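You operate a simulated robot arm through the tools that you are given. There is no shell and no other tool. Be economical: measure what you need, move in short steps, check, and stop when the job is done.

You run a simulated robot arm. Do the job below in one go: nothing can be reset, and whatever is moved stays where it is left.

JOB
Tamp the coping joint, seat the slate dowel and spray the joint damp.
Fine: tamp all of it with the tamper and put that back; the dowel goes right down in the dowel hole; spray after tamping. Set down upright: tamper.

Only the result counts: the job must be done as asked and must still hold three seconds after the hand-in. Knocking over, shifting, dropping, spilling or breaking anything else fails it.

ROBOT AND FRAMES
A 6-joint arm with a two-finger parallel gripper, fixed in place. Base frame: the origin is at the foot of the arm, x ahead of it, y to its left, z up; the work surface is at about z = 82. Units: cm, rad, N and s.
With the tool pointing down near the work surface it reaches from about 26 to 68 cm from the base axis. Its first joint turns from -1.152 to 1.152 rad. Payload 2.9 kg.
Tool frame: the origin (TCP) lies between the finger pads and is the grasp point; the fingertips stand 3 cm ahead of it; z points along the fingers, y is the line along which they close. The gripper opens to 11 cm. The fingers are 2 cm wide and 1 cm thick; the gripper's body (4.8 by 11.2 cm) begins 5.5 cm behind the TCP.
Orientation is that of the tool frame in the base frame, as a unit quaternion [w, x, y, z]. With the fingers straight down and closing along the base's y, the tool's x points along the base's -x, its y along +y and its z along -z.

CONTROLS
- The arm moves only by the tool nudge_tool. Its argument "targets" is text: rows parted by semicolons, each of 7 numbers parted by spaces: the turn, a rotation vector about the tool's x, y, z in rad, then the shift along the tool's x, y, z in cm, then the opening, from 0 (shut) to 1 (fully open). In form: rx ry rz x y z grip; .... A call has 1 to 12 rows; each row shifts and turns the commanded pose from where the row before left it, along the tool's axes as they then stand. Rows are played at 5 a second. More than 5 cm and 0.15 rad between two rows, or a gripper value outside its range, and nothing of the call is played. Where a pose cannot be reached the arm comes as near as it can. A force on the tool above 50 N (or 10 N above the force at the start of the call, whichever is more), or a blocked arm, ends the call early, and 0.2 s more pass. Each finger travels about 10.8 cm/s and halts on what it meets, pressing with about 24 N; the grip force reading is that of the motor and also rises with nothing between the fingers. The clock runs only during rows and for 0.2 s after the last one: add rows that do not move to give the fingers time. It gives the time, the measured TCP pose, the force on the tool (base axes), the opening and the grip force at its end, in the units of the frame above (readings bear some noise), with the torque about the TCP (base axes, N m) and any sound that the robot's microphone picked up.
- Cameras (640 x 400 px; columns grow to the right, rows downward): "scene" is fixed at [8.83, 44.04, 139.58]; the picture's right is [-0.67, -0.75, 0.00], its down [-0.34, 0.30, -0.89] and it looks along [0.67, -0.59, -0.45] (base axes); focal length 303 px, centre (320, 200). "wrist" rides on the gripper at [7.2, 1.7, -10.3] in the tool frame; the picture's right is [-0.23, 0.97, 0.00], its down [-0.76, -0.18, -0.62] and it looks along [-0.61, -0.14, 0.78] (tool axes); focal length 222 px, centre (320, 200). There is no depth. A picture from a camera that has moved, and an enlarged one, comes with that camera's place and axes in the base frame and with its lens.
- get_image(camera): a new picture of that camera. It takes no simulated time.
- zoom(camera, box): a new picture of the part [left, top, right, bottom] of that camera's present view, enlarged. It takes no simulated time.
- close_job(): hands the job in; it is judged then, once.

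Work in short steps. Places have to be worked out from the pictures, the camera data and where the tool is seen: move nearer, look again, correct. Check each grasp and each placing, and mend what went wrong. You have 120 turns and 68 pictures in all, those below and enlarged ones among them. Open the gripper and draw the arm clear of the work before you hand the job in, unless the task says otherwise; then end with one line.

The tools are called as a command line: name --argument value ..., lists and objects as JSON in quotes. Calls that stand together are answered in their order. nudge_tool: Moves the arm, as the interface text tells. Its arguments: {"type":"object","properties":{"targets":{"type":"string"}},"required":["targets"]} The other tools are called the same way: get_image (camera) takes a picture; zoom (camera, box) takes an enlarged picture of a part of a camera's view; close_job () hands the job in.

At the start:

```text
clock: 0.0
position: [40.38, 11.8, 125.65]
ee_rot: [0.0, 0.0, 1.0, 0.001]
force: [0.5, -0.4, -0.4]
moment: [0.02, 0.0, -0.03]
gripper_width: 11.01
finger_force: 0.1
```

scene: 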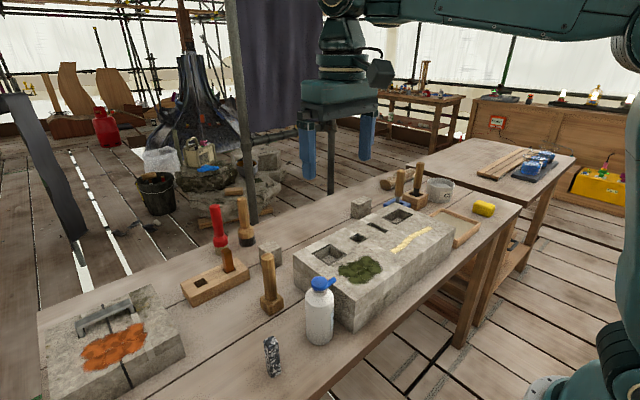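
wrist: 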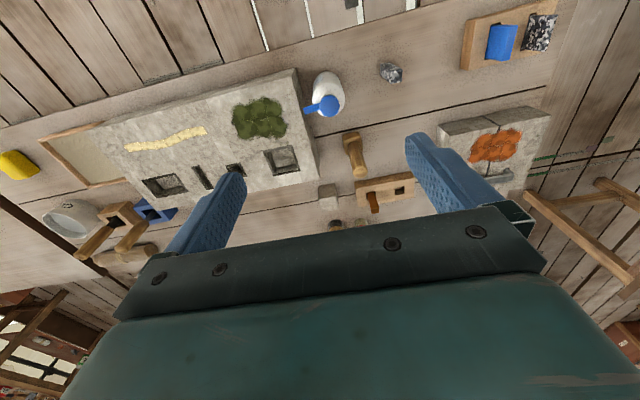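

I start by enlarging the scene to identify the joint, tamper, dowel and sprayer.

zoom --camera "scene" --box '[20, 180, 340, 400]'

zoom --camera "scene" --box '[280, 150, 520, 340]'

zoom --camera "wrist" --box '[300, 0, 600, 240]'

zoom --camera "wrist" --box '[0, 60, 340, 280]'

```text
1.82 times, centred on (180, 290) of scene
camera zoom: at [8.83, 44.04, 139.58], right [-0.67, -0.75, 0.0], down [-0.34, 0.3, -0.89], along [0.67, -0.59, -0.45], focal length 551 px, centre (574, 36)
```

zoom: 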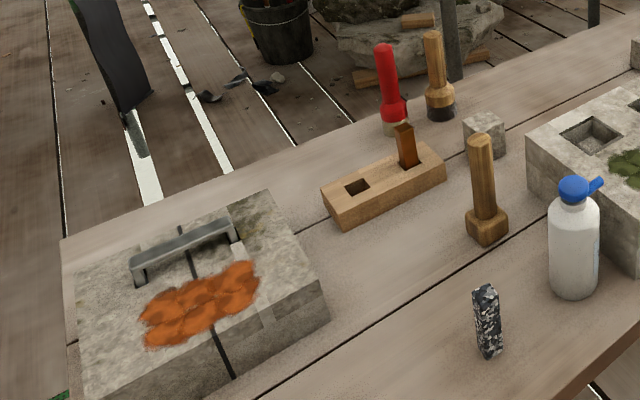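

```text
2.11 times, centred on (400, 245) of scene
camera zoom: at [8.83, 44.04, 139.58], right [-0.67, -0.75, 0.0], down [-0.34, 0.3, -0.89], along [0.67, -0.59, -0.45], focal length 638 px, centre (152, 105)
```

zoom: 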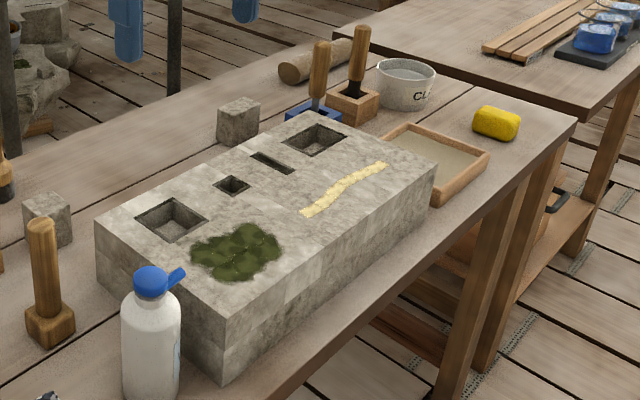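

```text
1.67 times, centred on (450, 120) of wrist
camera zoom: at [33.1, 13.54, 135.75], right [0.23, 0.97, 0.0], down [0.76, -0.18, 0.62], along [0.61, -0.14, -0.78], focal length 370 px, centre (103, 333)
```

zoom: 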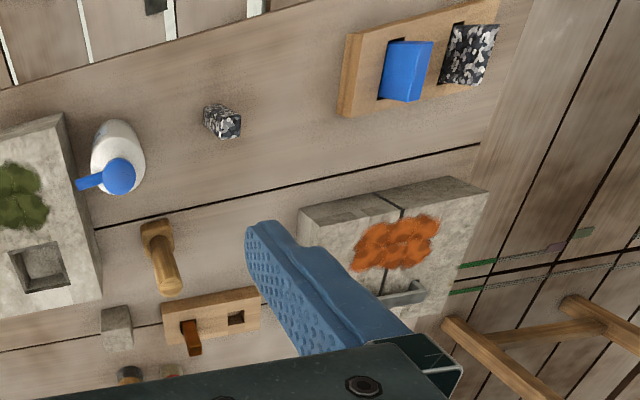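

```text
1.82 times, centred on (170, 170) of wrist
camera zoom: at [33.1, 13.54, 135.75], right [0.23, 0.97, 0.0], down [0.76, -0.18, 0.62], along [0.61, -0.14, -0.78], focal length 404 px, centre (593, 254)
```

zoom: 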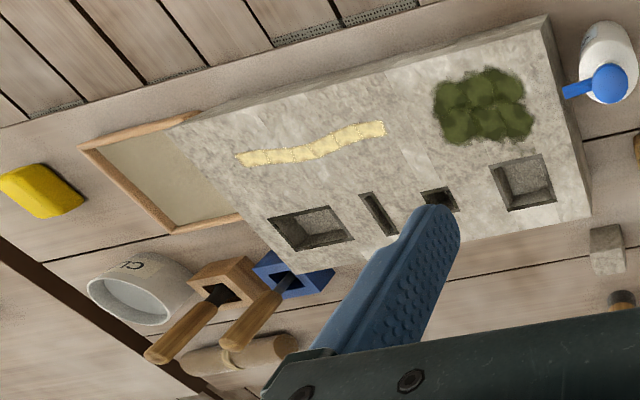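

The long stone carries a yellow strip (likely the joint) and several holes. The tamper stands near (57,17), the bottle near (43,14) and a speckled dowel near (43,26). I'll move the wrist camera closer over the stone.

nudge_tool --targets "0 0 0 1.75 -2.75 2.5 1; 0 0 0 1.75 -2.75 2.5 1; 0 0 0 1.75 -2.75 2.5 1; 0 0 0 1.75 -2.75 2.5 1"

get_image --camera "wrist"

```text
clock: 1.0
position: [33.38, 1.04, 115.57]
ee_rot: [0.0, 0.0, 1.0, 0.001]
force: [0.0, -0.6, -0.4]
moment: [-0.01, 0.0, 0.0]
gripper_width: 10.99
finger_force: 0.0
```

```text
61 pictures are left
camera wrist: at [26.23, 2.63, 125.84], right [0.23, 0.97, 0.0], down [0.76, -0.18, 0.62], along [0.61, -0.14, -0.78], focal length 222 px, centre (320, 200)
```

wrist: 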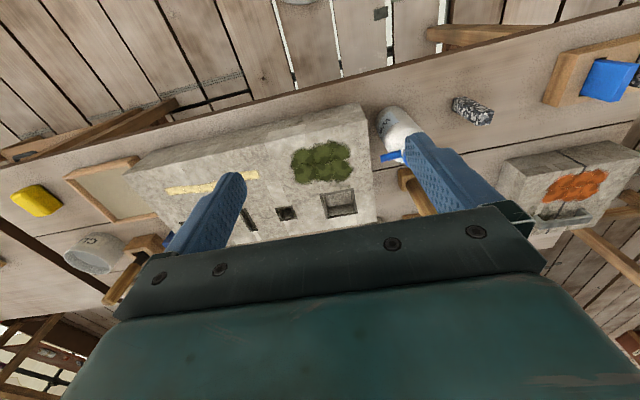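

The stone top works out at z≈92, with the small square hole at about (54.8,-10.8) and the yellow strip from (43.7,-31) to (44.4,-13). Next I look at the left side: dowel, rack and tamper.

nudge_tool --targets "0 0 0 1 4.5 0 1; 0 0 0 1 4.5 0 1; 0 0 0 1 4.5 0 1; 0 0 0 1 4.5 0 1; 0 0 0 0 4.5 0 1; 0 0 0 0 4.5 0 1"

get_image --camera "wrist"

zoom --camera "wrist" --box '[200, 0, 520, 200]'

```text
clock: 2.4
position: [29.35, 28.12, 115.51]
ee_rot: [-0.001, 0.0, 1.0, 0.0]
force: [-0.5, 0.0, 0.5]
moment: [0.02, 0.02, 0.0]
gripper_width: 11.02
finger_force: 0.1
```

```text
60 pictures are left
camera wrist: at [22.03, 29.74, 125.82], right [0.23, 0.97, 0.0], down [0.76, -0.18, 0.62], along [0.61, -0.14, -0.78], focal length 222 px, centre (320, 200)
```

wrist: 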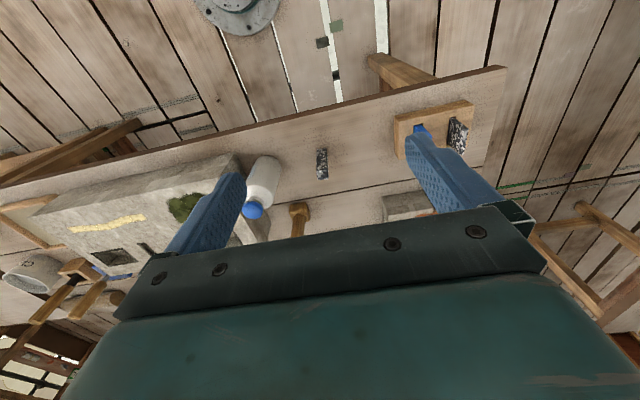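

```text
2.00 times, centred on (360, 100) of wrist
camera zoom: at [22.03, 29.74, 125.82], right [0.23, 0.97, 0.0], down [0.76, -0.18, 0.62], along [0.61, -0.14, -0.78], focal length 444 px, centre (240, 400)
```

zoom: 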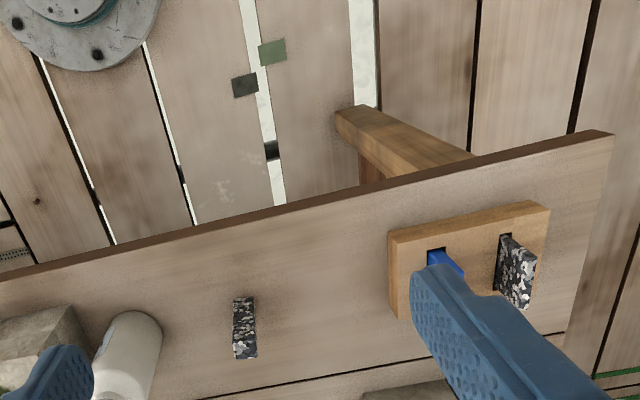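

Two speckled pieces are visible: one free-standing and one in the rack beside a blue one. I go lower to compare them.

nudge_tool --targets "0 0 0 0 4 2 1; 0 0 0 0 2 4 1; 0 0 0 0 0 4 1; 0 0 0 0 0 3 1"

get_image --camera "wrist"

zoom --camera "scene" --box '[200, 260, 360, 400]'

```text
clock: 3.4
position: [29.23, 33.85, 102.39]
ee_rot: [0.0, 0.0, 1.0, 0.002]
force: [-0.6, -0.5, 1.1]
moment: [0.02, 0.0, 0.02]
gripper_width: 10.99
finger_force: 0.1
```

```text
58 pictures are left
camera wrist: at [22.05, 35.52, 112.66], right [0.23, 0.97, 0.0], down [0.76, -0.18, 0.62], along [0.61, -0.14, -0.78], focal length 222 px, centre (320, 200)
```

wrist: 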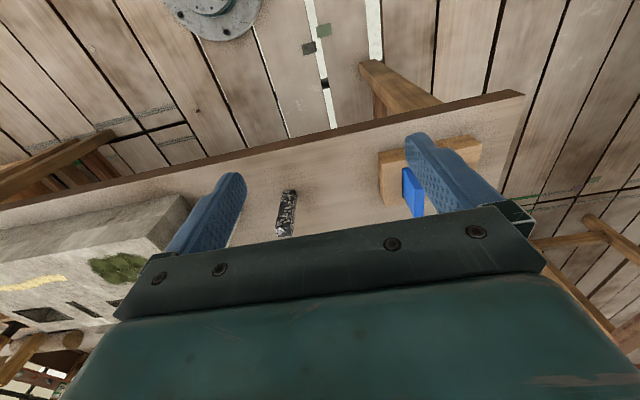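

```text
2.86 times, centred on (280, 330) of scene
camera zoom: at [8.83, 44.04, 139.58], right [-0.67, -0.75, 0.0], down [-0.34, 0.3, -0.89], along [0.67, -0.59, -0.45], focal length 866 px, centre (434, -171)
```

zoom: 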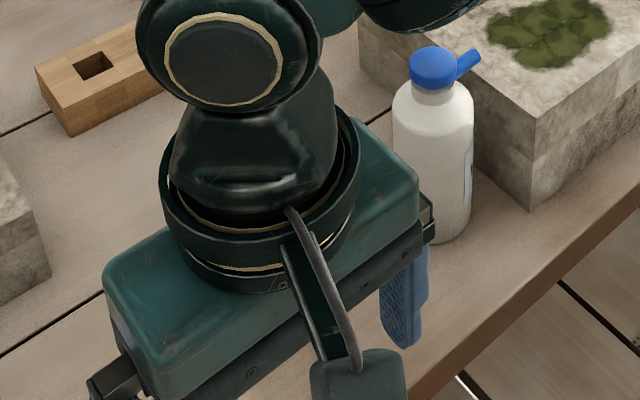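

The free-standing speckled piece is a slim pin about 9 cm tall at (42.9,25.5). I shift left to see the rack pieces clear of the fingers.

nudge_tool --targets "0 0 0 0 4 -1 1; 0 0 0 0 4 -1 1; 0 0 0 0 4 -1 1"

zoom --camera "wrist" --box '[200, 60, 440, 220]'

```text
clock: 4.2
position: [29.54, 45.84, 105.35]
ee_rot: [0.0, 0.0, 1.0, 0.0]
force: [-1.0, 0.6, -0.8]
moment: [-0.05, 0.0, -0.05]
gripper_width: 10.99
finger_force: 0.0
```

```text
2.50 times, centred on (320, 140) of wrist
camera zoom: at [22.19, 47.62, 115.74], right [0.23, 0.97, 0.0], down [0.76, -0.18, 0.62], along [0.61, -0.14, -0.78], focal length 555 px, centre (320, 350)
```

zoom: 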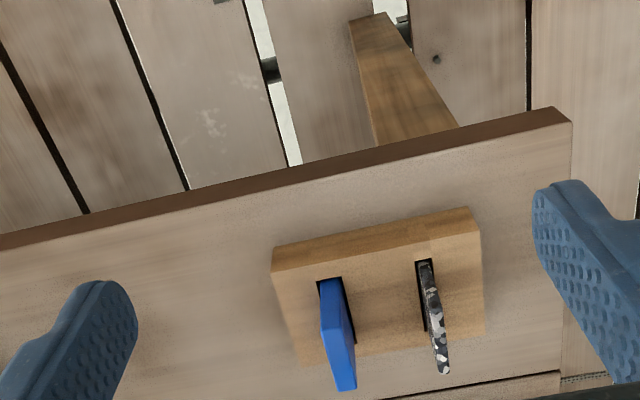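

Those are thin slips, so the free-standing pin is the slate dowel. Now I look closely at the tamper and the tools next to it.

nudge_tool --targets "0 0 0 -1 -4.5 -1.5 1; 0 0 0 -1 -4.5 -1.5 1; 0 0 0 -1 -4.5 -1 1; 0 0 0 -1 -4.5 0 1; 0 0 0 -2 -4.5 0 1; 0 0 0 -2 -3 0 1"

get_image --camera "wrist"

zoom --camera "wrist" --box '[220, 60, 460, 220]'

```text
clock: 5.6
position: [37.49, 20.45, 109.48]
ee_rot: [0.0, 0.0, 1.0, 0.001]
force: [-0.1, -0.8, -0.8]
moment: [0.0, 0.0, 0.0]
gripper_width: 10.99
finger_force: 0.1
```

```text
55 pictures are left
camera wrist: at [30.22, 22.05, 119.69], right [0.23, 0.97, 0.0], down [0.76, -0.18, 0.62], along [0.61, -0.14, -0.78], focal length 222 px, centre (320, 200)
```

wrist: 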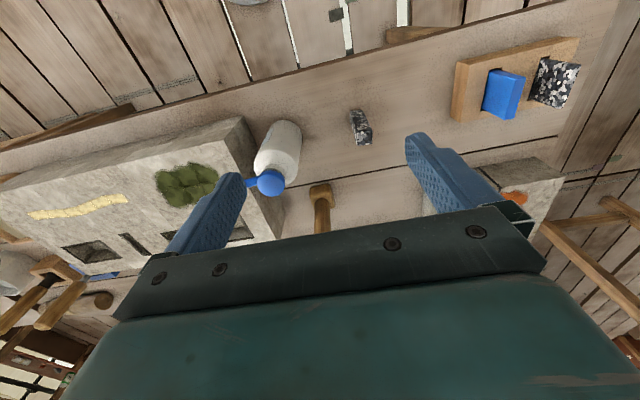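

```text
2.50 times, centred on (340, 140) of wrist
camera zoom: at [30.22, 22.05, 119.69], right [0.23, 0.97, 0.0], down [0.76, -0.18, 0.62], along [0.61, -0.14, -0.78], focal length 555 px, centre (270, 350)
```

zoom: 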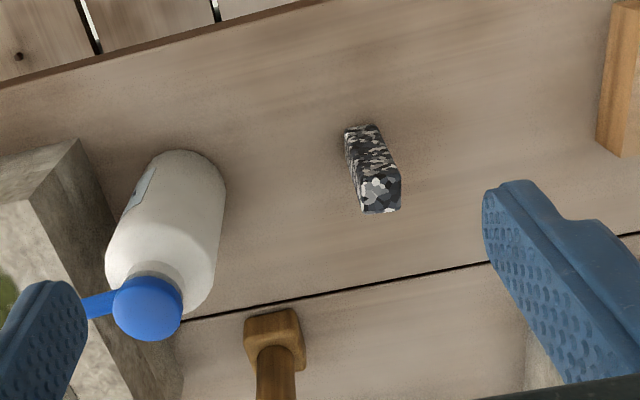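

The tamper foot is about 4 cm wide near (56.5,16.8) with its handle top near z≈99, and the bottle nozzle points towards -y. I move over the tamper and look.

nudge_tool --targets "0 0 0 -4 -0.8 0 1; 0 0 0 -4 -0.8 0 1; 0 0 0 -4 -0.7 0 1; 0 0 0 -4 -0.7 0 1; 0 0 0 -3 -0.6 1 1; 0 0 0 0 0 0 1"

get_image --camera "wrist"

zoom --camera "scene" --box '[180, 180, 380, 340]'

```text
clock: 7.0
position: [56.37, 16.86, 108.48]
ee_rot: [-0.001, -0.001, 1.0, 0.001]
force: [0.0, 1.0, -0.5]
moment: [-0.01, -0.02, 0.0]
gripper_width: 11.01
finger_force: 0.0
```

```text
53 pictures are left
camera wrist: at [49.24, 18.52, 118.72], right [0.23, 0.97, 0.0], down [0.76, -0.18, 0.62], along [0.61, -0.14, -0.78], focal length 222 px, centre (320, 200)
```

wrist: 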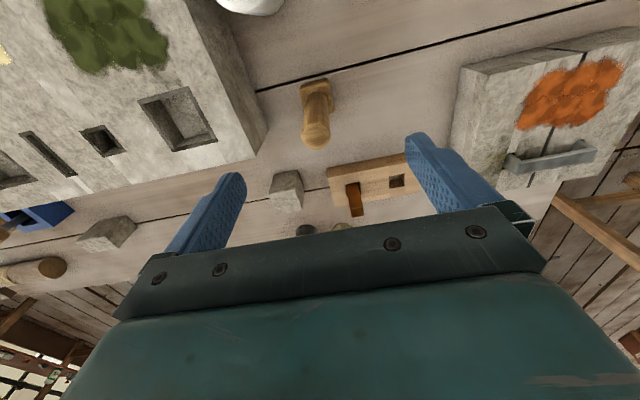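

```text
2.50 times, centred on (280, 260) of scene
camera zoom: at [8.83, 44.04, 139.58], right [-0.67, -0.75, 0.0], down [-0.34, 0.3, -0.89], along [0.67, -0.59, -0.45], focal length 758 px, centre (420, 50)
```

zoom: 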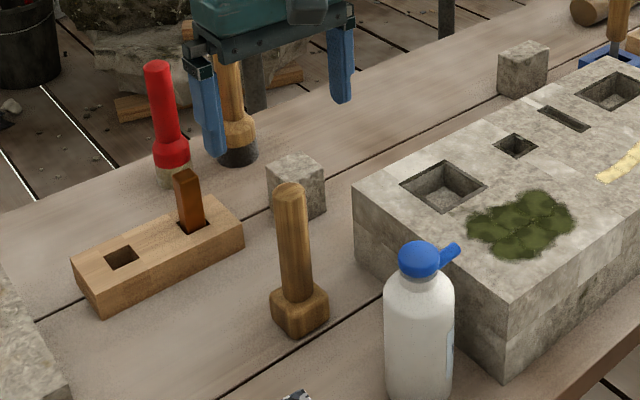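

This is the square-foot tamper with its handle top at about (57,16.7,99). I descend to grasp at z≈95.

nudge_tool --targets "0 0 0 -0.5 -0.1 4 1; 0 0 0 0 0 4 1; 0 0 0 0 0 4 1; 0 0 0 0 0 1.5 1; 0 0 0 0 0 0 1"

get_image --camera "wrist"

zoom --camera "scene" --box '[180, 180, 380, 340]'

```text
clock: 8.2
position: [56.92, 16.85, 94.97]
ee_rot: [0.0, 0.0, 1.0, 0.0]
force: [0.8, -0.2, 0.8]
moment: [0.0, 0.01, 0.01]
gripper_width: 11.01
finger_force: 0.1
```

```text
51 pictures are left
camera wrist: at [49.69, 18.43, 105.23], right [0.23, 0.97, 0.0], down [0.76, -0.18, 0.62], along [0.61, -0.14, -0.78], focal length 222 px, centre (320, 200)
```

wrist: 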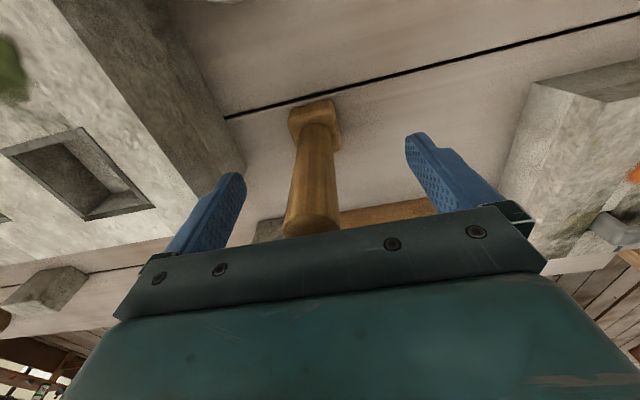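

```text
2.50 times, centred on (280, 260) of scene
camera zoom: at [8.83, 44.04, 139.58], right [-0.67, -0.75, 0.0], down [-0.34, 0.3, -0.89], along [0.67, -0.59, -0.45], focal length 758 px, centre (420, 50)
```

zoom: 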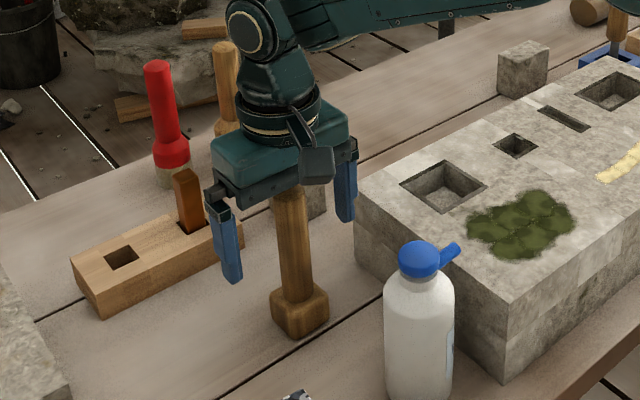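

The fingers straddle the handle, which sits about 0.4 cm towards -y. I centre and close.

nudge_tool --targets "0 0 0 0 -0.4 0 1; 0 0 0 0 0 0 0.6; 0 0 0 0 0 0 0.3; 0 0 0 0 0 0 0; 0 0 0 0 0 0 0; 0 0 0 0 0 0 0"

```text
clock: 9.6
position: [56.75, 16.44, 94.87]
ee_rot: [0.0, 0.001, 1.0, -0.001]
force: [0.8, 0.0, 0.7]
moment: [-0.03, 0.0, 0.0]
gripper_width: 2.93
finger_force: 24.0
```

The tamper is held at width 2.93. I lift it and check.

nudge_tool --targets "0 0 0 0 0 -2 0; 0 0 0 0 0 -4 0; 0 0 0 0 0 -5 0; 0 0 0 0 0 -4.5 0; 0 0 0 0 0 0 0"

zoom --camera "scene" --box '[180, 150, 440, 340]'

```text
clock: 10.8
position: [56.75, 16.46, 110.55]
ee_rot: [0.0, 0.001, 1.0, -0.001]
force: [0.8, 0.9, -2.9]
moment: [0.02, 0.02, 0.01]
gripper_width: 2.95
finger_force: 24.4
```

```text
2.11 times, centred on (310, 245) of scene
camera zoom: at [8.83, 44.04, 139.58], right [-0.67, -0.75, 0.0], down [-0.34, 0.3, -0.89], along [0.67, -0.59, -0.45], focal length 638 px, centre (341, 105)
```

zoom: 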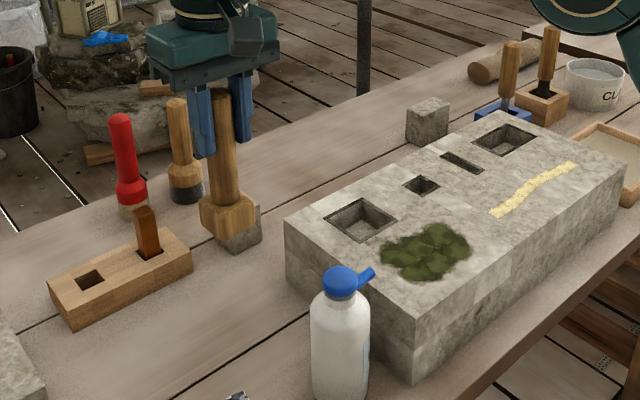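

The tamper is held firmly. The strip runs at x≈44.5 from y=-13.2 to -31.2 on z≈92. I carry the tamper round the bottle to above the near end of the strip.

nudge_tool --targets "0 0 0 0 -4 0 0; 0 0 0 0 -4.4 0 0; 0 0 0 0 -4.4 0 0; 0 0 0 0 -4.4 0 0; 0 0 0 0 -4.4 0 0; 0 0 0 1.5 -4.2 0 0; 0 0 0 2.7 -4 0 0; 0 0 0 4 0 0 0; 0 0 0 4 0 0 0; 0 0 0 0 0 0 0"

get_image --camera "wrist"

zoom --camera "scene" --box '[320, 120, 540, 300]'

```text
clock: 13.0
position: [44.44, -13.73, 110.6]
ee_rot: [0.0, 0.0, 1.0, 0.001]
force: [-0.7, -0.6, -2.6]
moment: [0.02, 0.01, -0.02]
gripper_width: 2.93
finger_force: 23.5
```

```text
48 pictures are left
camera wrist: at [37.24, -12.05, 120.94], right [0.23, 0.97, 0.0], down [0.76, -0.18, 0.62], along [0.61, -0.14, -0.78], focal length 222 px, centre (320, 200)
```

wrist: 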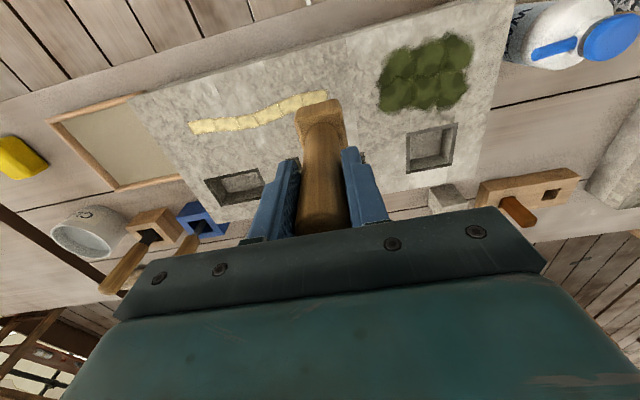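

```text
2.22 times, centred on (430, 210) of scene
camera zoom: at [8.83, 44.04, 139.58], right [-0.67, -0.75, 0.0], down [-0.34, 0.3, -0.89], along [0.67, -0.59, -0.45], focal length 674 px, centre (76, 178)
```

zoom: 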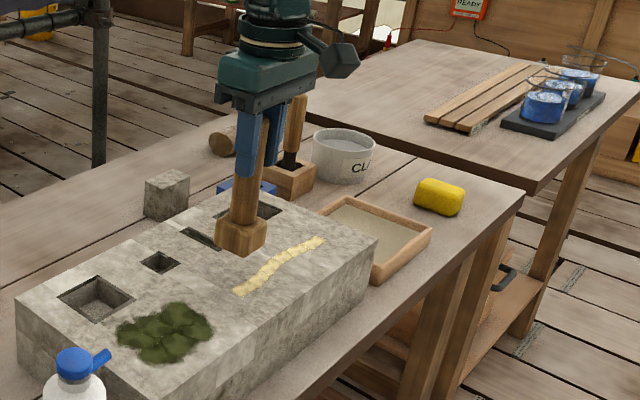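

Strip position is confirmed from both cameras. I lower until contact at the near end.

nudge_tool --targets "0 0 0 0 0 2.5 0; 0 0 0 0 0 1.5 0; 0 0 0 0 0 0.6 0; 0 0 0 0 0 0.4 0; 0 0 0 0 0 0.4 0; 0 0 0 0 0 0.4 0; 0 0 0 0 0 0.3 0; 0 0 0 0 0 0 0"

```text
clock: 14.8
position: [44.8, -13.67, 104.59]
ee_rot: [0.001, 0.0, 1.0, 0.0]
force: [-1.5, -0.7, 18.5]
moment: [0.03, -0.36, -0.01]
gripper_width: 2.98
finger_force: 23.6
```

Contact at z≈104.6 with 18 N. I lift, step along and press again, and then look at the effect.

nudge_tool --targets "0 0 0 0 0 0.15 0; 0 0 0 0 0 0 0; 0 0 0 0 0 -1.7 0; 0 0 0 0 -2.5 0 0; 0 0 0 0 0 1.2 0; 0 0 0 0 0 0.5 0; 0 0 0 0 0 0 0"

zoom --camera "wrist" --box '[160, 20, 400, 180]'

zoom --camera "scene" --box '[370, 160, 470, 260]'

```text
clock: 16.4
position: [44.61, -16.1, 104.36]
ee_rot: [0.001, 0.0, 1.0, -0.001]
force: [-5.8, 2.0, 15.7]
moment: [0.08, 0.25, 0.03]
gripper_width: 2.96
finger_force: 23.9
```

```text
2.50 times, centred on (280, 100) of wrist
camera zoom: at [37.32, -14.36, 114.55], right [0.23, 0.97, 0.0], down [0.76, -0.18, 0.62], along [0.61, -0.14, -0.78], focal length 555 px, centre (420, 450)
```

zoom: 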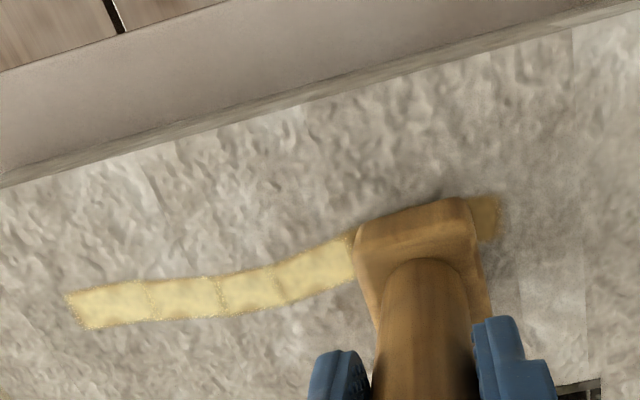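

```text
4.00 times, centred on (420, 210) of scene
camera zoom: at [8.79, 44.05, 139.58], right [-0.67, -0.75, 0.0], down [-0.34, 0.3, -0.89], along [0.67, -0.59, -0.45], focal length 1212 px, centre (-80, 160)
```

zoom: 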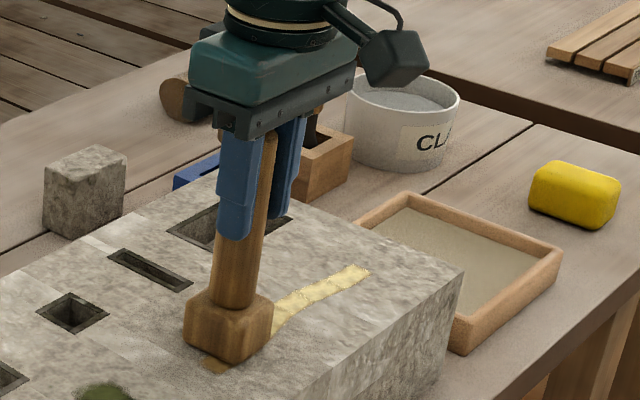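

Tamped segments turn darker, so it works. I continue along the strip.

nudge_tool --targets "0 0 0 0 0 -1.7 0; 0 0 0 0 -2.4 0 0; 0 0 0 0 0 1.2 0; 0 0 0 0 0 0.55 0; 0 0 0 0 0 -1.7 0; 0 0 0 0 -2.4 0 0; 0 0 0 0 0 1.2 0; 0 0 0 0 0 0.5 0; 0 0 0 0 0 -1.7 0; 0 0 0 0 -2.4 0 0; 0 0 0 0 0 1.2 0; 0 0 0 0 0 0.5 0"

nudge_tool --targets "0 0 0 0 0 -1.7 0; 0 0 0 0.3 -2.4 0 0; 0 0 0 0 0 1.2 0; 0 0 0 0 0 0.5 0; 0 0 0 0 0 -1.7 0; 0 0 0 0 -2.4 0 0; 0 0 0 0 0 1.2 0; 0 0 0 0 0 0.5 0; 0 0 0 0 0 -1.7 0; 0 0 0 0 -2 0 0; 0 0 0 0 0 1.2 0; 0 0 0 0 0 0.5 0"

nudge_tool --targets "0 0 0 0 0 -3 0; 0 0 0 0 0 -2.6 0; 0 0 0 0 0 0 0"

zoom --camera "scene" --box '[370, 160, 470, 260]'

zoom --camera "wrist" --box '[200, 20, 500, 210]'

```text
clock: 19.0
position: [44.53, -23.22, 104.34]
ee_rot: [0.002, 0.0, 1.0, 0.0]
force: [-4.8, 2.0, 14.9]
moment: [0.18, 0.29, 0.01]
gripper_width: 2.92
finger_force: 23.4
```

```text
clock: 21.6
position: [44.25, -30.0, 104.36]
ee_rot: [0.001, 0.0, 1.0, -0.001]
force: [-5.6, 1.5, 14.7]
moment: [0.41, 0.25, 0.07]
gripper_width: 2.94
finger_force: 24.0
```

```text
clock: 22.4
position: [44.31, -30.12, 109.79]
ee_rot: [0.0, 0.0, 1.0, 0.001]
force: [0.0, -0.1, -2.5]
moment: [0.01, 0.01, 0.01]
gripper_width: 2.94
finger_force: 24.0
```

```text
4.00 times, centred on (420, 210) of scene
camera zoom: at [8.83, 44.03, 139.58], right [-0.67, -0.75, 0.0], down [-0.34, 0.3, -0.89], along [0.67, -0.59, -0.45], focal length 1212 px, centre (-80, 160)
```

zoom: 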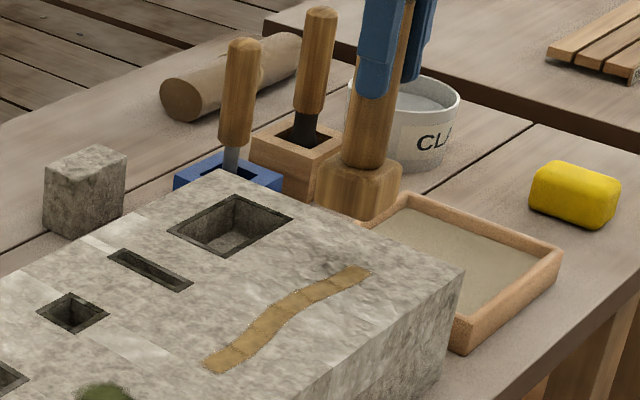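

```text
2.11 times, centred on (350, 115) of wrist
camera zoom: at [37.11, -28.46, 120.04], right [0.23, 0.97, 0.0], down [0.76, -0.18, 0.62], along [0.61, -0.14, -0.78], focal length 468 px, centre (257, 379)
```

zoom: 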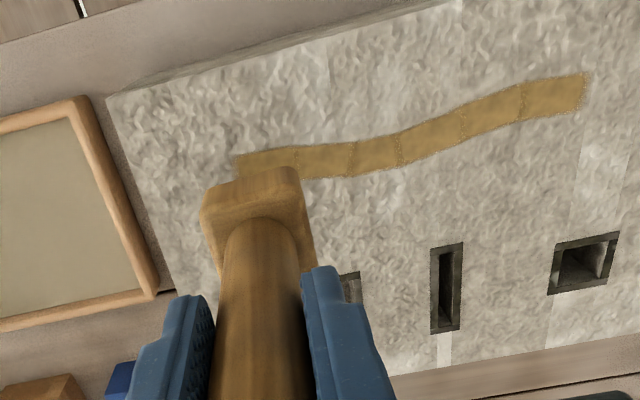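

All six segments are tamped. I take the tamper back to its original spot above (56.8,16.4).

nudge_tool --targets "0 0 0 -3.1 3.8 0 0; 0 0 0 -3.1 3.8 0 0; 0 0 0 -3.1 3.8 0 0; 0 0 0 -3.1 3.8 0 0; 0 0 0 0 4.4 0 0; 0 0 0 0 4.4 0 0; 0 0 0 0 4.4 0 0; 0 0 0 0 4.4 0 0; 0 0 0 0 4.4 0 0; 0 0 0 0 4.4 0 0; 0 0 0 0 4.4 0 0; 0 0 0 0 0 0 0"

```text
clock: 25.0
position: [56.59, 16.04, 109.83]
ee_rot: [0.0, 0.0, 1.0, 0.0]
force: [0.4, 0.2, -2.9]
moment: [0.0, 0.0, 0.02]
gripper_width: 2.93
finger_force: 23.7
```

I correct by +0.2/+0.4 and lower gently until the foot meets the table.

nudge_tool --targets "0 0 0 -0.2 0.4 4 0; 0 0 0 0 0 4.5 0; 0 0 0 0 0 4.5 0; 0 0 0 0 0 1 0; 0 0 0 0 0 0.3 0; 0 0 0 0 0 0.3 0; 0 0 0 0 0 0.2 0; 0 0 0 0 0 0 0"

```text
clock: 26.8
position: [56.87, 16.26, 94.95]
ee_rot: [0.0, 0.001, 1.0, 0.0]
force: [0.2, 0.0, -1.4]
moment: [-0.02, 0.03, 0.01]
gripper_width: 2.94
finger_force: 24.1
```

It is just touching, so I lower slightly more.

nudge_tool --targets "0 0 0 0 0 0.1 0; 0 0 0 0 0 0.1 0; 0 0 0 0 0 0 0"

```text
clock: 27.6
position: [56.85, 16.51, 94.68]
ee_rot: [0.0, 0.0, 1.0, 0.0]
force: [-0.3, 0.2, -2.0]
moment: [0.01, 0.02, -0.03]
gripper_width: 2.94
finger_force: 24.2
```

No firm contact yet, so I continue in small steps.

nudge_tool --targets "0 0 0 0 0 0.12 0; 0 0 0 0 0 0.12 0; 0 0 0 0 0 0.12 0; 0 0 0 0 0 0 0"

```text
clock: 28.6
position: [56.93, 16.47, 94.34]
ee_rot: [0.0, 0.0, 1.0, 0.001]
force: [0.5, -0.1, -2.8]
moment: [0.03, 0.02, 0.0]
gripper_width: 2.94
finger_force: 24.1
```

Still hanging free, so the handle has slipped up a little in the grip. I check the gap before going on.

zoom --camera "scene" --box '[220, 220, 320, 320]'

nudge_tool --targets "0 0 0 0 0 0.12 0; 0 0 0 0 0 0.12 0; 0 0 0 0 0 0 0"

```text
4.00 times, centred on (270, 270) of scene
camera zoom: at [8.83, 44.04, 139.58], right [-0.67, -0.75, 0.0], down [-0.34, 0.3, -0.89], along [0.67, -0.59, -0.45], focal length 1212 px, centre (520, -80)
```

zoom: 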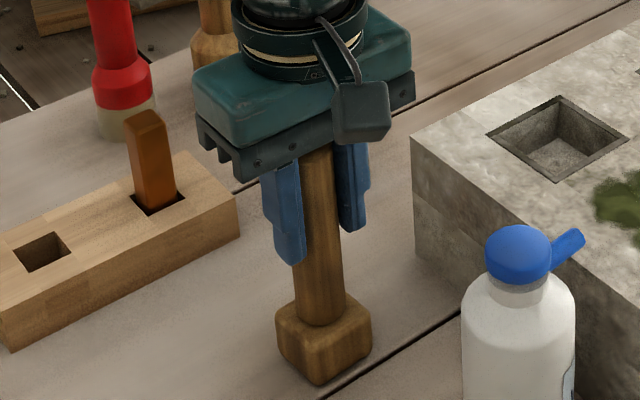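

```text
clock: 29.4
position: [56.9, 16.34, 94.33]
ee_rot: [0.0, 0.0, 1.0, 0.0]
force: [-6.2, -0.7, 13.2]
moment: [-0.27, 0.3, -0.12]
gripper_width: 2.96
finger_force: 24.2
```

Contact at 13 N: the foot is seated. I relieve the pressure slightly, then open slowly.

nudge_tool --targets "0 0 0 0 0 -0.15 0; 0 0 0 0 0 0 0; 0 0 0 0 0 0 0.35; 0 0 0 0 0 0 0.6; 0 0 0 0 0 0 1; 0 0 0 0 0 0 1; 0 0 0 0 0 0 1"

nudge_tool --targets "0 0 0 0 0 -3 1; 0 0 0 0 0 -4 1; 0 0 0 0 0 -4 1; 0 0 0 0 0 -3 1; 0 0 0 0 0 0 1"

zoom --camera "scene" --box '[200, 200, 360, 400]'

```text
clock: 31.0
position: [56.97, 16.46, 94.34]
ee_rot: [0.0, 0.0, 1.0, 0.001]
force: [0.2, -0.9, 0.1]
moment: [0.0, 0.03, -0.04]
gripper_width: 10.98
finger_force: 0.0
```

```text
clock: 32.2
position: [56.93, 16.36, 108.19]
ee_rot: [0.001, -0.001, 1.0, -0.001]
force: [-0.2, 0.0, 0.1]
moment: [0.02, 0.03, 0.03]
gripper_width: 11.0
finger_force: 0.1
```

```text
2.00 times, centred on (280, 300) of scene
camera zoom: at [8.83, 44.04, 139.58], right [-0.67, -0.75, 0.0], down [-0.34, 0.3, -0.89], along [0.67, -0.59, -0.45], focal length 606 px, centre (400, 0)
```

zoom: 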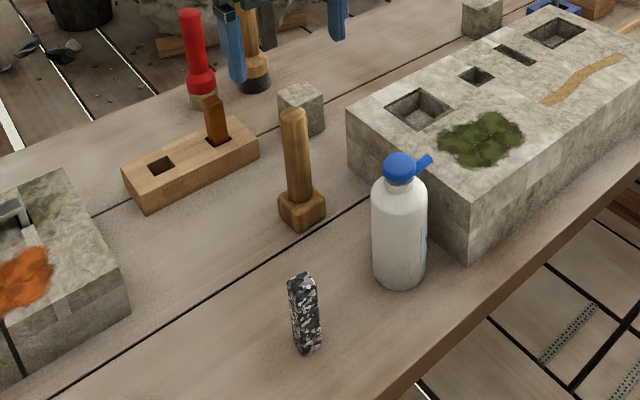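

The tamper stands upright in place. I move above the slate dowel, estimated at (43.2,25.8) with its top at z≈91.4.

nudge_tool --targets "0 0 0 3.5 3 0 1; 0 0 0 3.5 3 0 1; 0 0 0 3.5 3 0 1; 0 0 0 3.2 0.3 3 1; 0 0 0 0 0 4 1; 0 0 0 0 0 0 1"

zoom --camera "wrist" --box '[220, 60, 440, 220]'

```text
clock: 33.6
position: [43.43, 25.65, 101.2]
ee_rot: [0.0, 0.0, 1.0, 0.001]
force: [0.3, 0.0, -0.1]
moment: [0.01, -0.04, 0.01]
gripper_width: 11.01
finger_force: 0.1
```

```text
2.50 times, centred on (330, 140) of wrist
camera zoom: at [36.06, 27.36, 111.5], right [0.23, 0.97, 0.0], down [0.76, -0.18, 0.62], along [0.61, -0.14, -0.78], focal length 555 px, centre (295, 350)
```

zoom: 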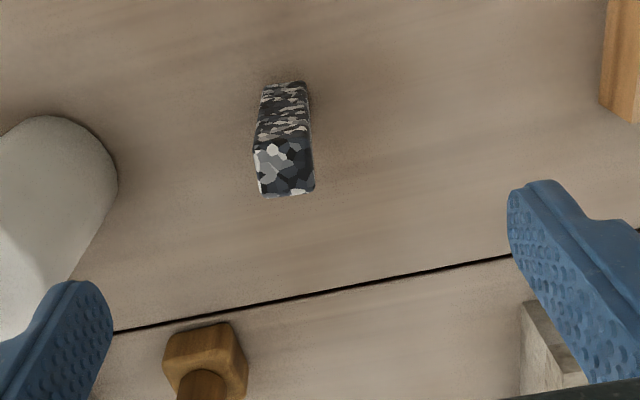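

The dowel's top face is centred near (43.45,25.3), about 1.9 cm square, turned about 8° clockwise. I turn the gripper to match and descend to grip its upper part.

nudge_tool --targets "0 0 0.143 0 -0.3 2 1; 0 0 0 0 0 4 1; 0 0 0 0 0 3 1; 0 0 0 0 0 1 1; 0 0 0 0 0 0 1"

get_image --camera "wrist"

```text
clock: 34.8
position: [43.01, 25.48, 91.21]
ee_rot: [0.0, 0.071, 0.997, 0.0]
force: [-0.3, 0.0, 0.6]
moment: [-0.01, -0.04, 0.01]
gripper_width: 11.0
finger_force: 0.0
```

```text
39 pictures are left
camera wrist: at [36.16, 28.1, 101.5], right [0.36, 0.93, 0.0], down [0.73, -0.28, 0.62], along [0.58, -0.23, -0.78], focal length 222 px, centre (320, 200)
```

wrist: 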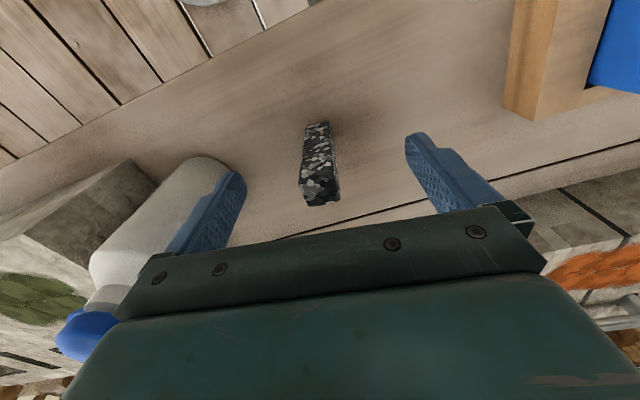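

The dowel top is right at the TCP. I close.

nudge_tool --targets "0 0 0 0 0 0 0.5; 0 0 0 0 0 0 0.25; 0 0 0 0 0 0 0.1; 0 0 0 0 0 0 0; 0 0 0 0 0 0 0"

zoom --camera "wrist" --box '[220, 80, 420, 220]'

```text
clock: 36.0
position: [43.05, 25.42, 91.29]
ee_rot: [0.0, 0.072, 0.997, 0.0]
force: [0.3, -0.4, 0.1]
moment: [-0.02, -0.02, 0.04]
gripper_width: 2.15
finger_force: 24.2
```

```text
2.86 times, centred on (320, 150) of wrist
camera zoom: at [36.17, 28.09, 101.53], right [0.36, 0.93, 0.0], down [0.73, -0.28, 0.62], along [0.58, -0.23, -0.78], focal length 635 px, centre (320, 343)
```

zoom: 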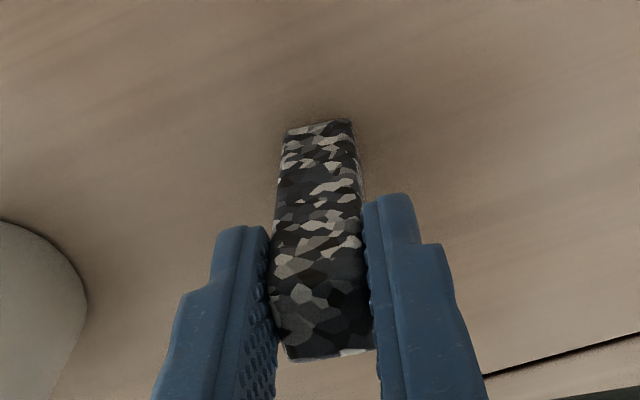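

Dowel gripped (2.15 cm). I lift it clear of the bottle, turn it back square and carry it towards the small hole.

nudge_tool --targets "0 0 0 0 0 -2 0; 0 0 0 0 0 -4.5 0; 0 0 0 0 0 -5 0; 0 0 0 0 0 -5 0; 0 0 0 0 0 -4.5 0; 0 0 -0.143 0 0 0 0; 0 0 0 0 0 0 0"

nudge_tool --targets "0 0 0 -1.45 -4.5 0 0; 0 0 0 -1.45 -4.5 0 0; 0 0 0 -1.45 -4.5 0 0; 0 0 0 -1.45 -4.5 0 0; 0 0 0 -1.45 -4.5 0 0; 0 0 0 -1.45 -4.5 0 0; 0 0 0 -1.45 -4.5 0 0; 0 0 0 -1.45 -4.7 0 0; 0 0 0 0 0 0 0"

get_image --camera "wrist"

zoom --camera "scene" --box '[310, 120, 450, 260]'

```text
clock: 37.6
position: [43.09, 25.37, 112.22]
ee_rot: [0.0, 0.0, 1.0, 0.0]
force: [0.0, 0.3, -1.2]
moment: [-0.02, 0.0, -0.03]
gripper_width: 2.17
finger_force: 24.2
```

```text
clock: 39.6
position: [54.78, -11.0, 112.1]
ee_rot: [0.0, 0.0, 1.0, 0.0]
force: [0.3, -0.6, -1.0]
moment: [0.01, 0.03, 0.03]
gripper_width: 2.15
finger_force: 24.1
```

```text
37 pictures are left
camera wrist: at [47.57, -9.33, 122.39], right [0.23, 0.97, 0.0], down [0.76, -0.18, 0.62], along [0.61, -0.14, -0.78], focal length 222 px, centre (320, 200)
```

wrist: 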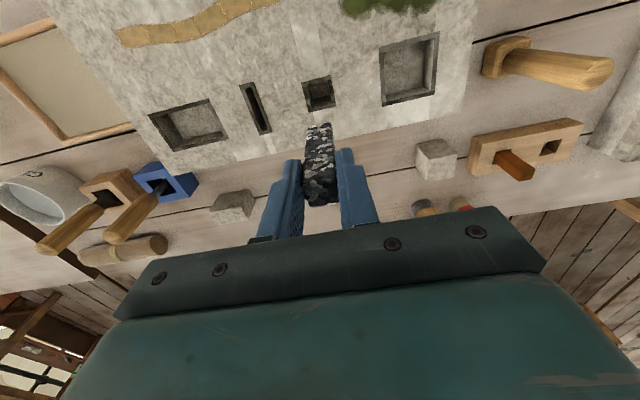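

```text
2.86 times, centred on (380, 190) of scene
camera zoom: at [8.84, 44.03, 139.58], right [-0.67, -0.75, 0.0], down [-0.34, 0.3, -0.89], along [0.67, -0.59, -0.45], focal length 866 px, centre (149, 229)
```

zoom: 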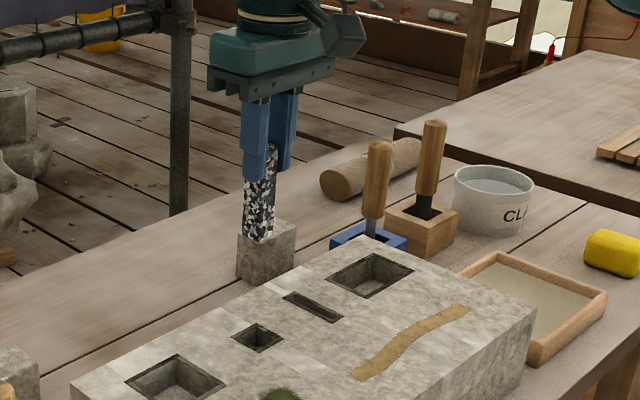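

The hole is centred near (54.5,-10.9), almost straight below. I lower until the dowel's end is about 1.5 cm above the stone and look.

nudge_tool --targets "0 0 0 0.2 0.05 4 0; 0 0 0 0 0 4 0; 0 0 0 0 0 1.2 0; 0 0 0 0 0 0 0"

zoom --camera "wrist" --box '[260, 70, 380, 150]'

zoom --camera "scene" --box '[320, 180, 400, 260]'

```text
clock: 40.6
position: [54.83, -10.76, 103.02]
ee_rot: [0.0, 0.0, 1.0, 0.001]
force: [-0.2, -0.3, -1.4]
moment: [0.01, 0.05, -0.01]
gripper_width: 2.14
finger_force: 23.8
```

```text
5.00 times, centred on (320, 110) of wrist
camera zoom: at [47.44, -9.0, 113.42], right [0.23, 0.97, 0.0], down [0.76, -0.18, 0.62], along [0.61, -0.14, -0.78], focal length 1111 px, centre (320, 650)
```

zoom: 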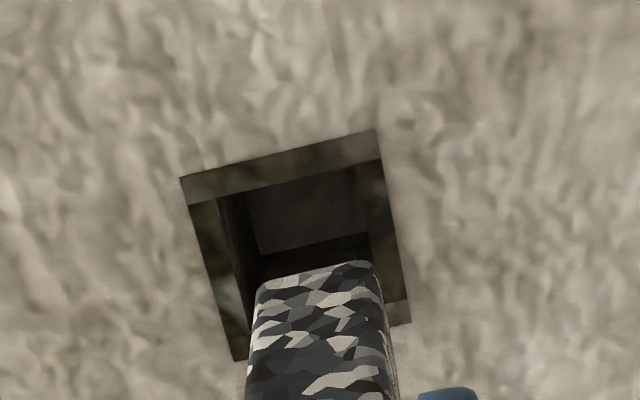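

```text
5.00 times, centred on (360, 220) of scene
camera zoom: at [8.83, 44.04, 139.58], right [-0.67, -0.75, 0.0], down [-0.34, 0.3, -0.89], along [0.67, -0.59, -0.45], focal length 1515 px, centre (120, 100)
```

zoom: 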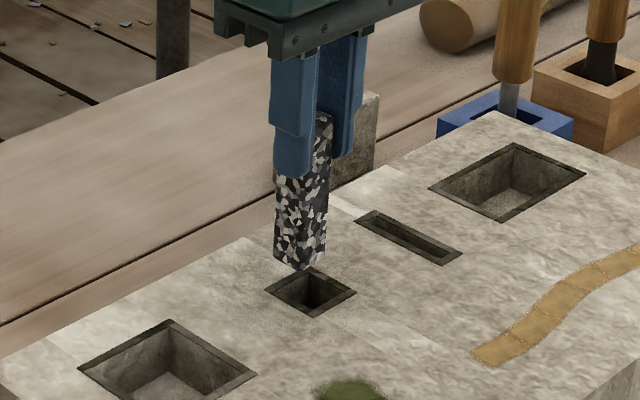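

The hole's inner opening is about 2.7 cm wide, centred at (54.6,-10.95). Both views put the dowel's end about 0.9 cm too far in +x, so I correct that and look again.

nudge_tool --targets "0 0 0 0.45 -0.1 0 0; 0 0 0 0.4 -0.1 0 0; 0 0 0 0 0 0 0"

zoom --camera "wrist" --box '[260, 70, 380, 150]'

zoom --camera "scene" --box '[330, 190, 390, 250]'

```text
clock: 41.4
position: [53.83, -10.8, 103.19]
ee_rot: [0.0, 0.0, 1.0, 0.001]
force: [0.5, 0.6, -1.1]
moment: [0.0, 0.0, -0.03]
gripper_width: 2.16
finger_force: 23.5
```

```text
5.00 times, centred on (320, 110) of wrist
camera zoom: at [46.59, -9.22, 113.44], right [0.23, 0.97, 0.0], down [0.76, -0.18, 0.62], along [0.61, -0.14, -0.78], focal length 1111 px, centre (320, 650)
```

zoom: 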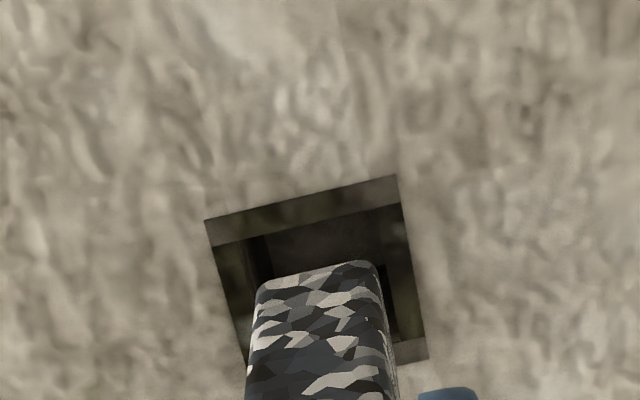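

```text
6.67 times, centred on (360, 220) of scene
camera zoom: at [8.83, 44.04, 139.58], right [-0.67, -0.75, 0.0], down [-0.34, 0.3, -0.89], along [0.67, -0.59, -0.45], focal length 2020 px, centre (53, 67)
```

zoom: 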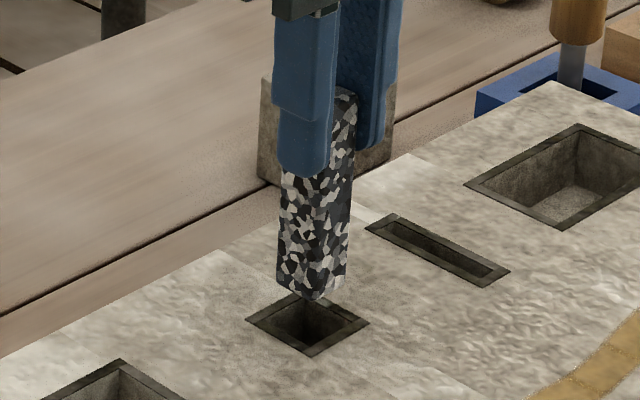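

By the wrist view the dowel is now centred over the opening, within about 0.1 cm. I lower into the hole in small steps, watching the force.

nudge_tool --targets "0 0 0 0.05 0.05 0.8 0; 0 0 0 0 0 0.6 0; 0 0 0 0 0 0.4 0; 0 0 0 0 0 0.4 0; 0 0 0 0 0 0.4 0; 0 0 0 0 0 0.4 0; 0 0 0 0 0 0 0"

zoom --camera "scene" --box '[330, 190, 390, 250]'

```text
clock: 43.0
position: [53.73, -10.89, 100.08]
ee_rot: [0.0, 0.0, 1.0, 0.001]
force: [-0.1, 0.6, -0.6]
moment: [-0.03, 0.01, 0.04]
gripper_width: 2.16
finger_force: 23.5
```

```text
6.67 times, centred on (360, 220) of scene
camera zoom: at [8.83, 44.04, 139.58], right [-0.67, -0.75, 0.0], down [-0.34, 0.3, -0.89], along [0.67, -0.59, -0.45], focal length 2020 px, centre (53, 67)
```

zoom: 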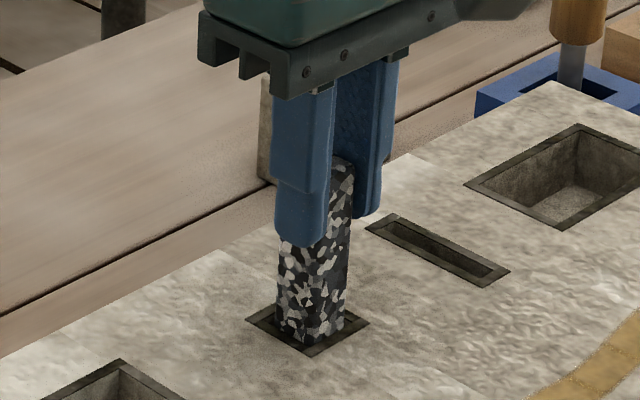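

It has entered the hole freely. I keep lowering.

nudge_tool --targets "0 0 0 0 0 0.5 0; 0 0 0 0 0 0.5 0; 0 0 0 0 0 0.5 0; 0 0 0 0 0 0.5 0; 0 0 0 0 0 0.5 0; 0 0 0 0 0 0.4 0; 0 0 0 0 0 0.4 0; 0 0 0 0 0 0 0"

```text
clock: 44.8
position: [53.65, -10.84, 96.83]
ee_rot: [0.001, 0.0, 1.0, 0.001]
force: [1.2, -0.3, -0.7]
moment: [-0.01, 0.0, -0.01]
gripper_width: 2.16
finger_force: 24.2
```

nudge_tool --targets "0 0 0 0 0 0.4 0; 0 0 0 0 0 0.4 0; 0 0 0 0 0 0.3 0; 0 0 0 0 0 0.2 0; 0 0 0 0 0 0 0"

zoom --camera "scene" --box '[330, 190, 390, 250]'

```text
clock: 46.0
position: [53.73, -10.87, 95.45]
ee_rot: [0.001, 0.0, 1.0, 0.0]
force: [1.5, 3.0, 17.2]
moment: [0.13, -0.14, 0.02]
gripper_width: 2.17
finger_force: 23.9
```

```text
6.67 times, centred on (360, 220) of scene
camera zoom: at [8.81, 44.05, 139.58], right [-0.67, -0.75, 0.0], down [-0.34, 0.3, -0.89], along [0.67, -0.59, -0.45], focal length 2020 px, centre (53, 67)
```

zoom: 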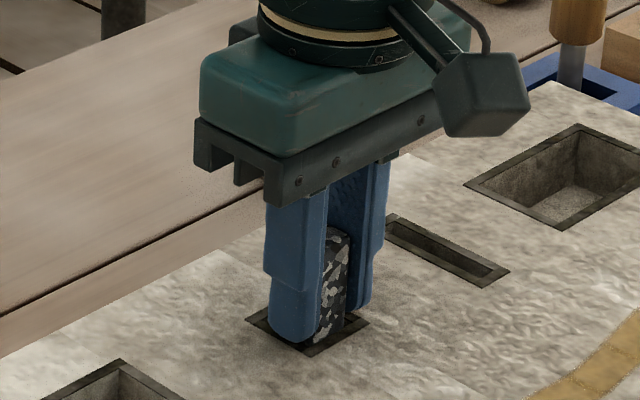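

Contact with 17 N. I release, lift and check how deep the dowel sits.

nudge_tool --targets "0 0 0 0 0 -0.15 0; 0 0 0 0 0 0 0.3; 0 0 0 0 0 0 0.5; 0 0 0 0 0 0 0.5; 0 0 0 0 0 -3 0.5; 0 0 0 0 0 -4 0.5; 0 0 0 0 0 0 0.5"

zoom --camera "scene" --box '[330, 190, 390, 250]'

zoom --camera "wrist" --box '[240, 70, 400, 190]'

```text
clock: 47.6
position: [53.72, -10.9, 102.69]
ee_rot: [0.0, 0.0, 1.0, 0.0]
force: [-0.6, 0.5, -0.6]
moment: [-0.02, -0.02, 0.03]
gripper_width: 5.5
finger_force: 0.2
```

```text
6.67 times, centred on (360, 220) of scene
camera zoom: at [8.83, 44.04, 139.58], right [-0.67, -0.75, 0.0], down [-0.34, 0.3, -0.89], along [0.67, -0.59, -0.45], focal length 2020 px, centre (53, 67)
```

zoom: 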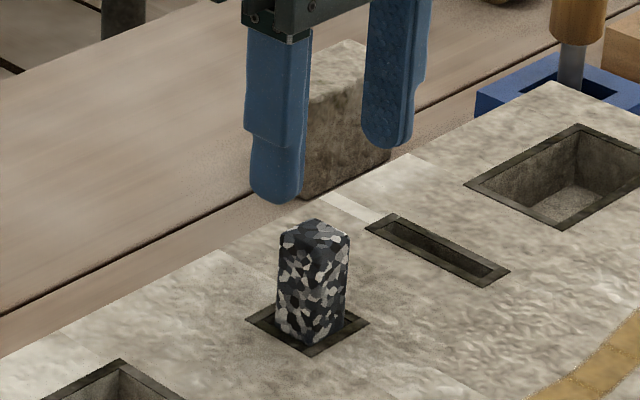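

```text
3.33 times, centred on (320, 130) of wrist
camera zoom: at [46.49, -9.27, 112.92], right [0.23, 0.97, 0.0], down [0.76, -0.18, 0.62], along [0.61, -0.14, -0.78], focal length 740 px, centre (320, 433)
```

zoom: 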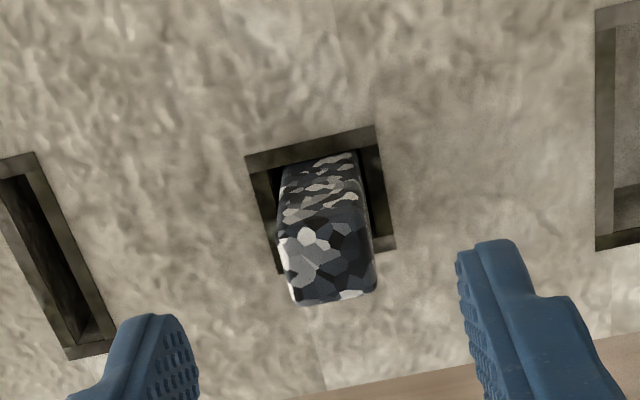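

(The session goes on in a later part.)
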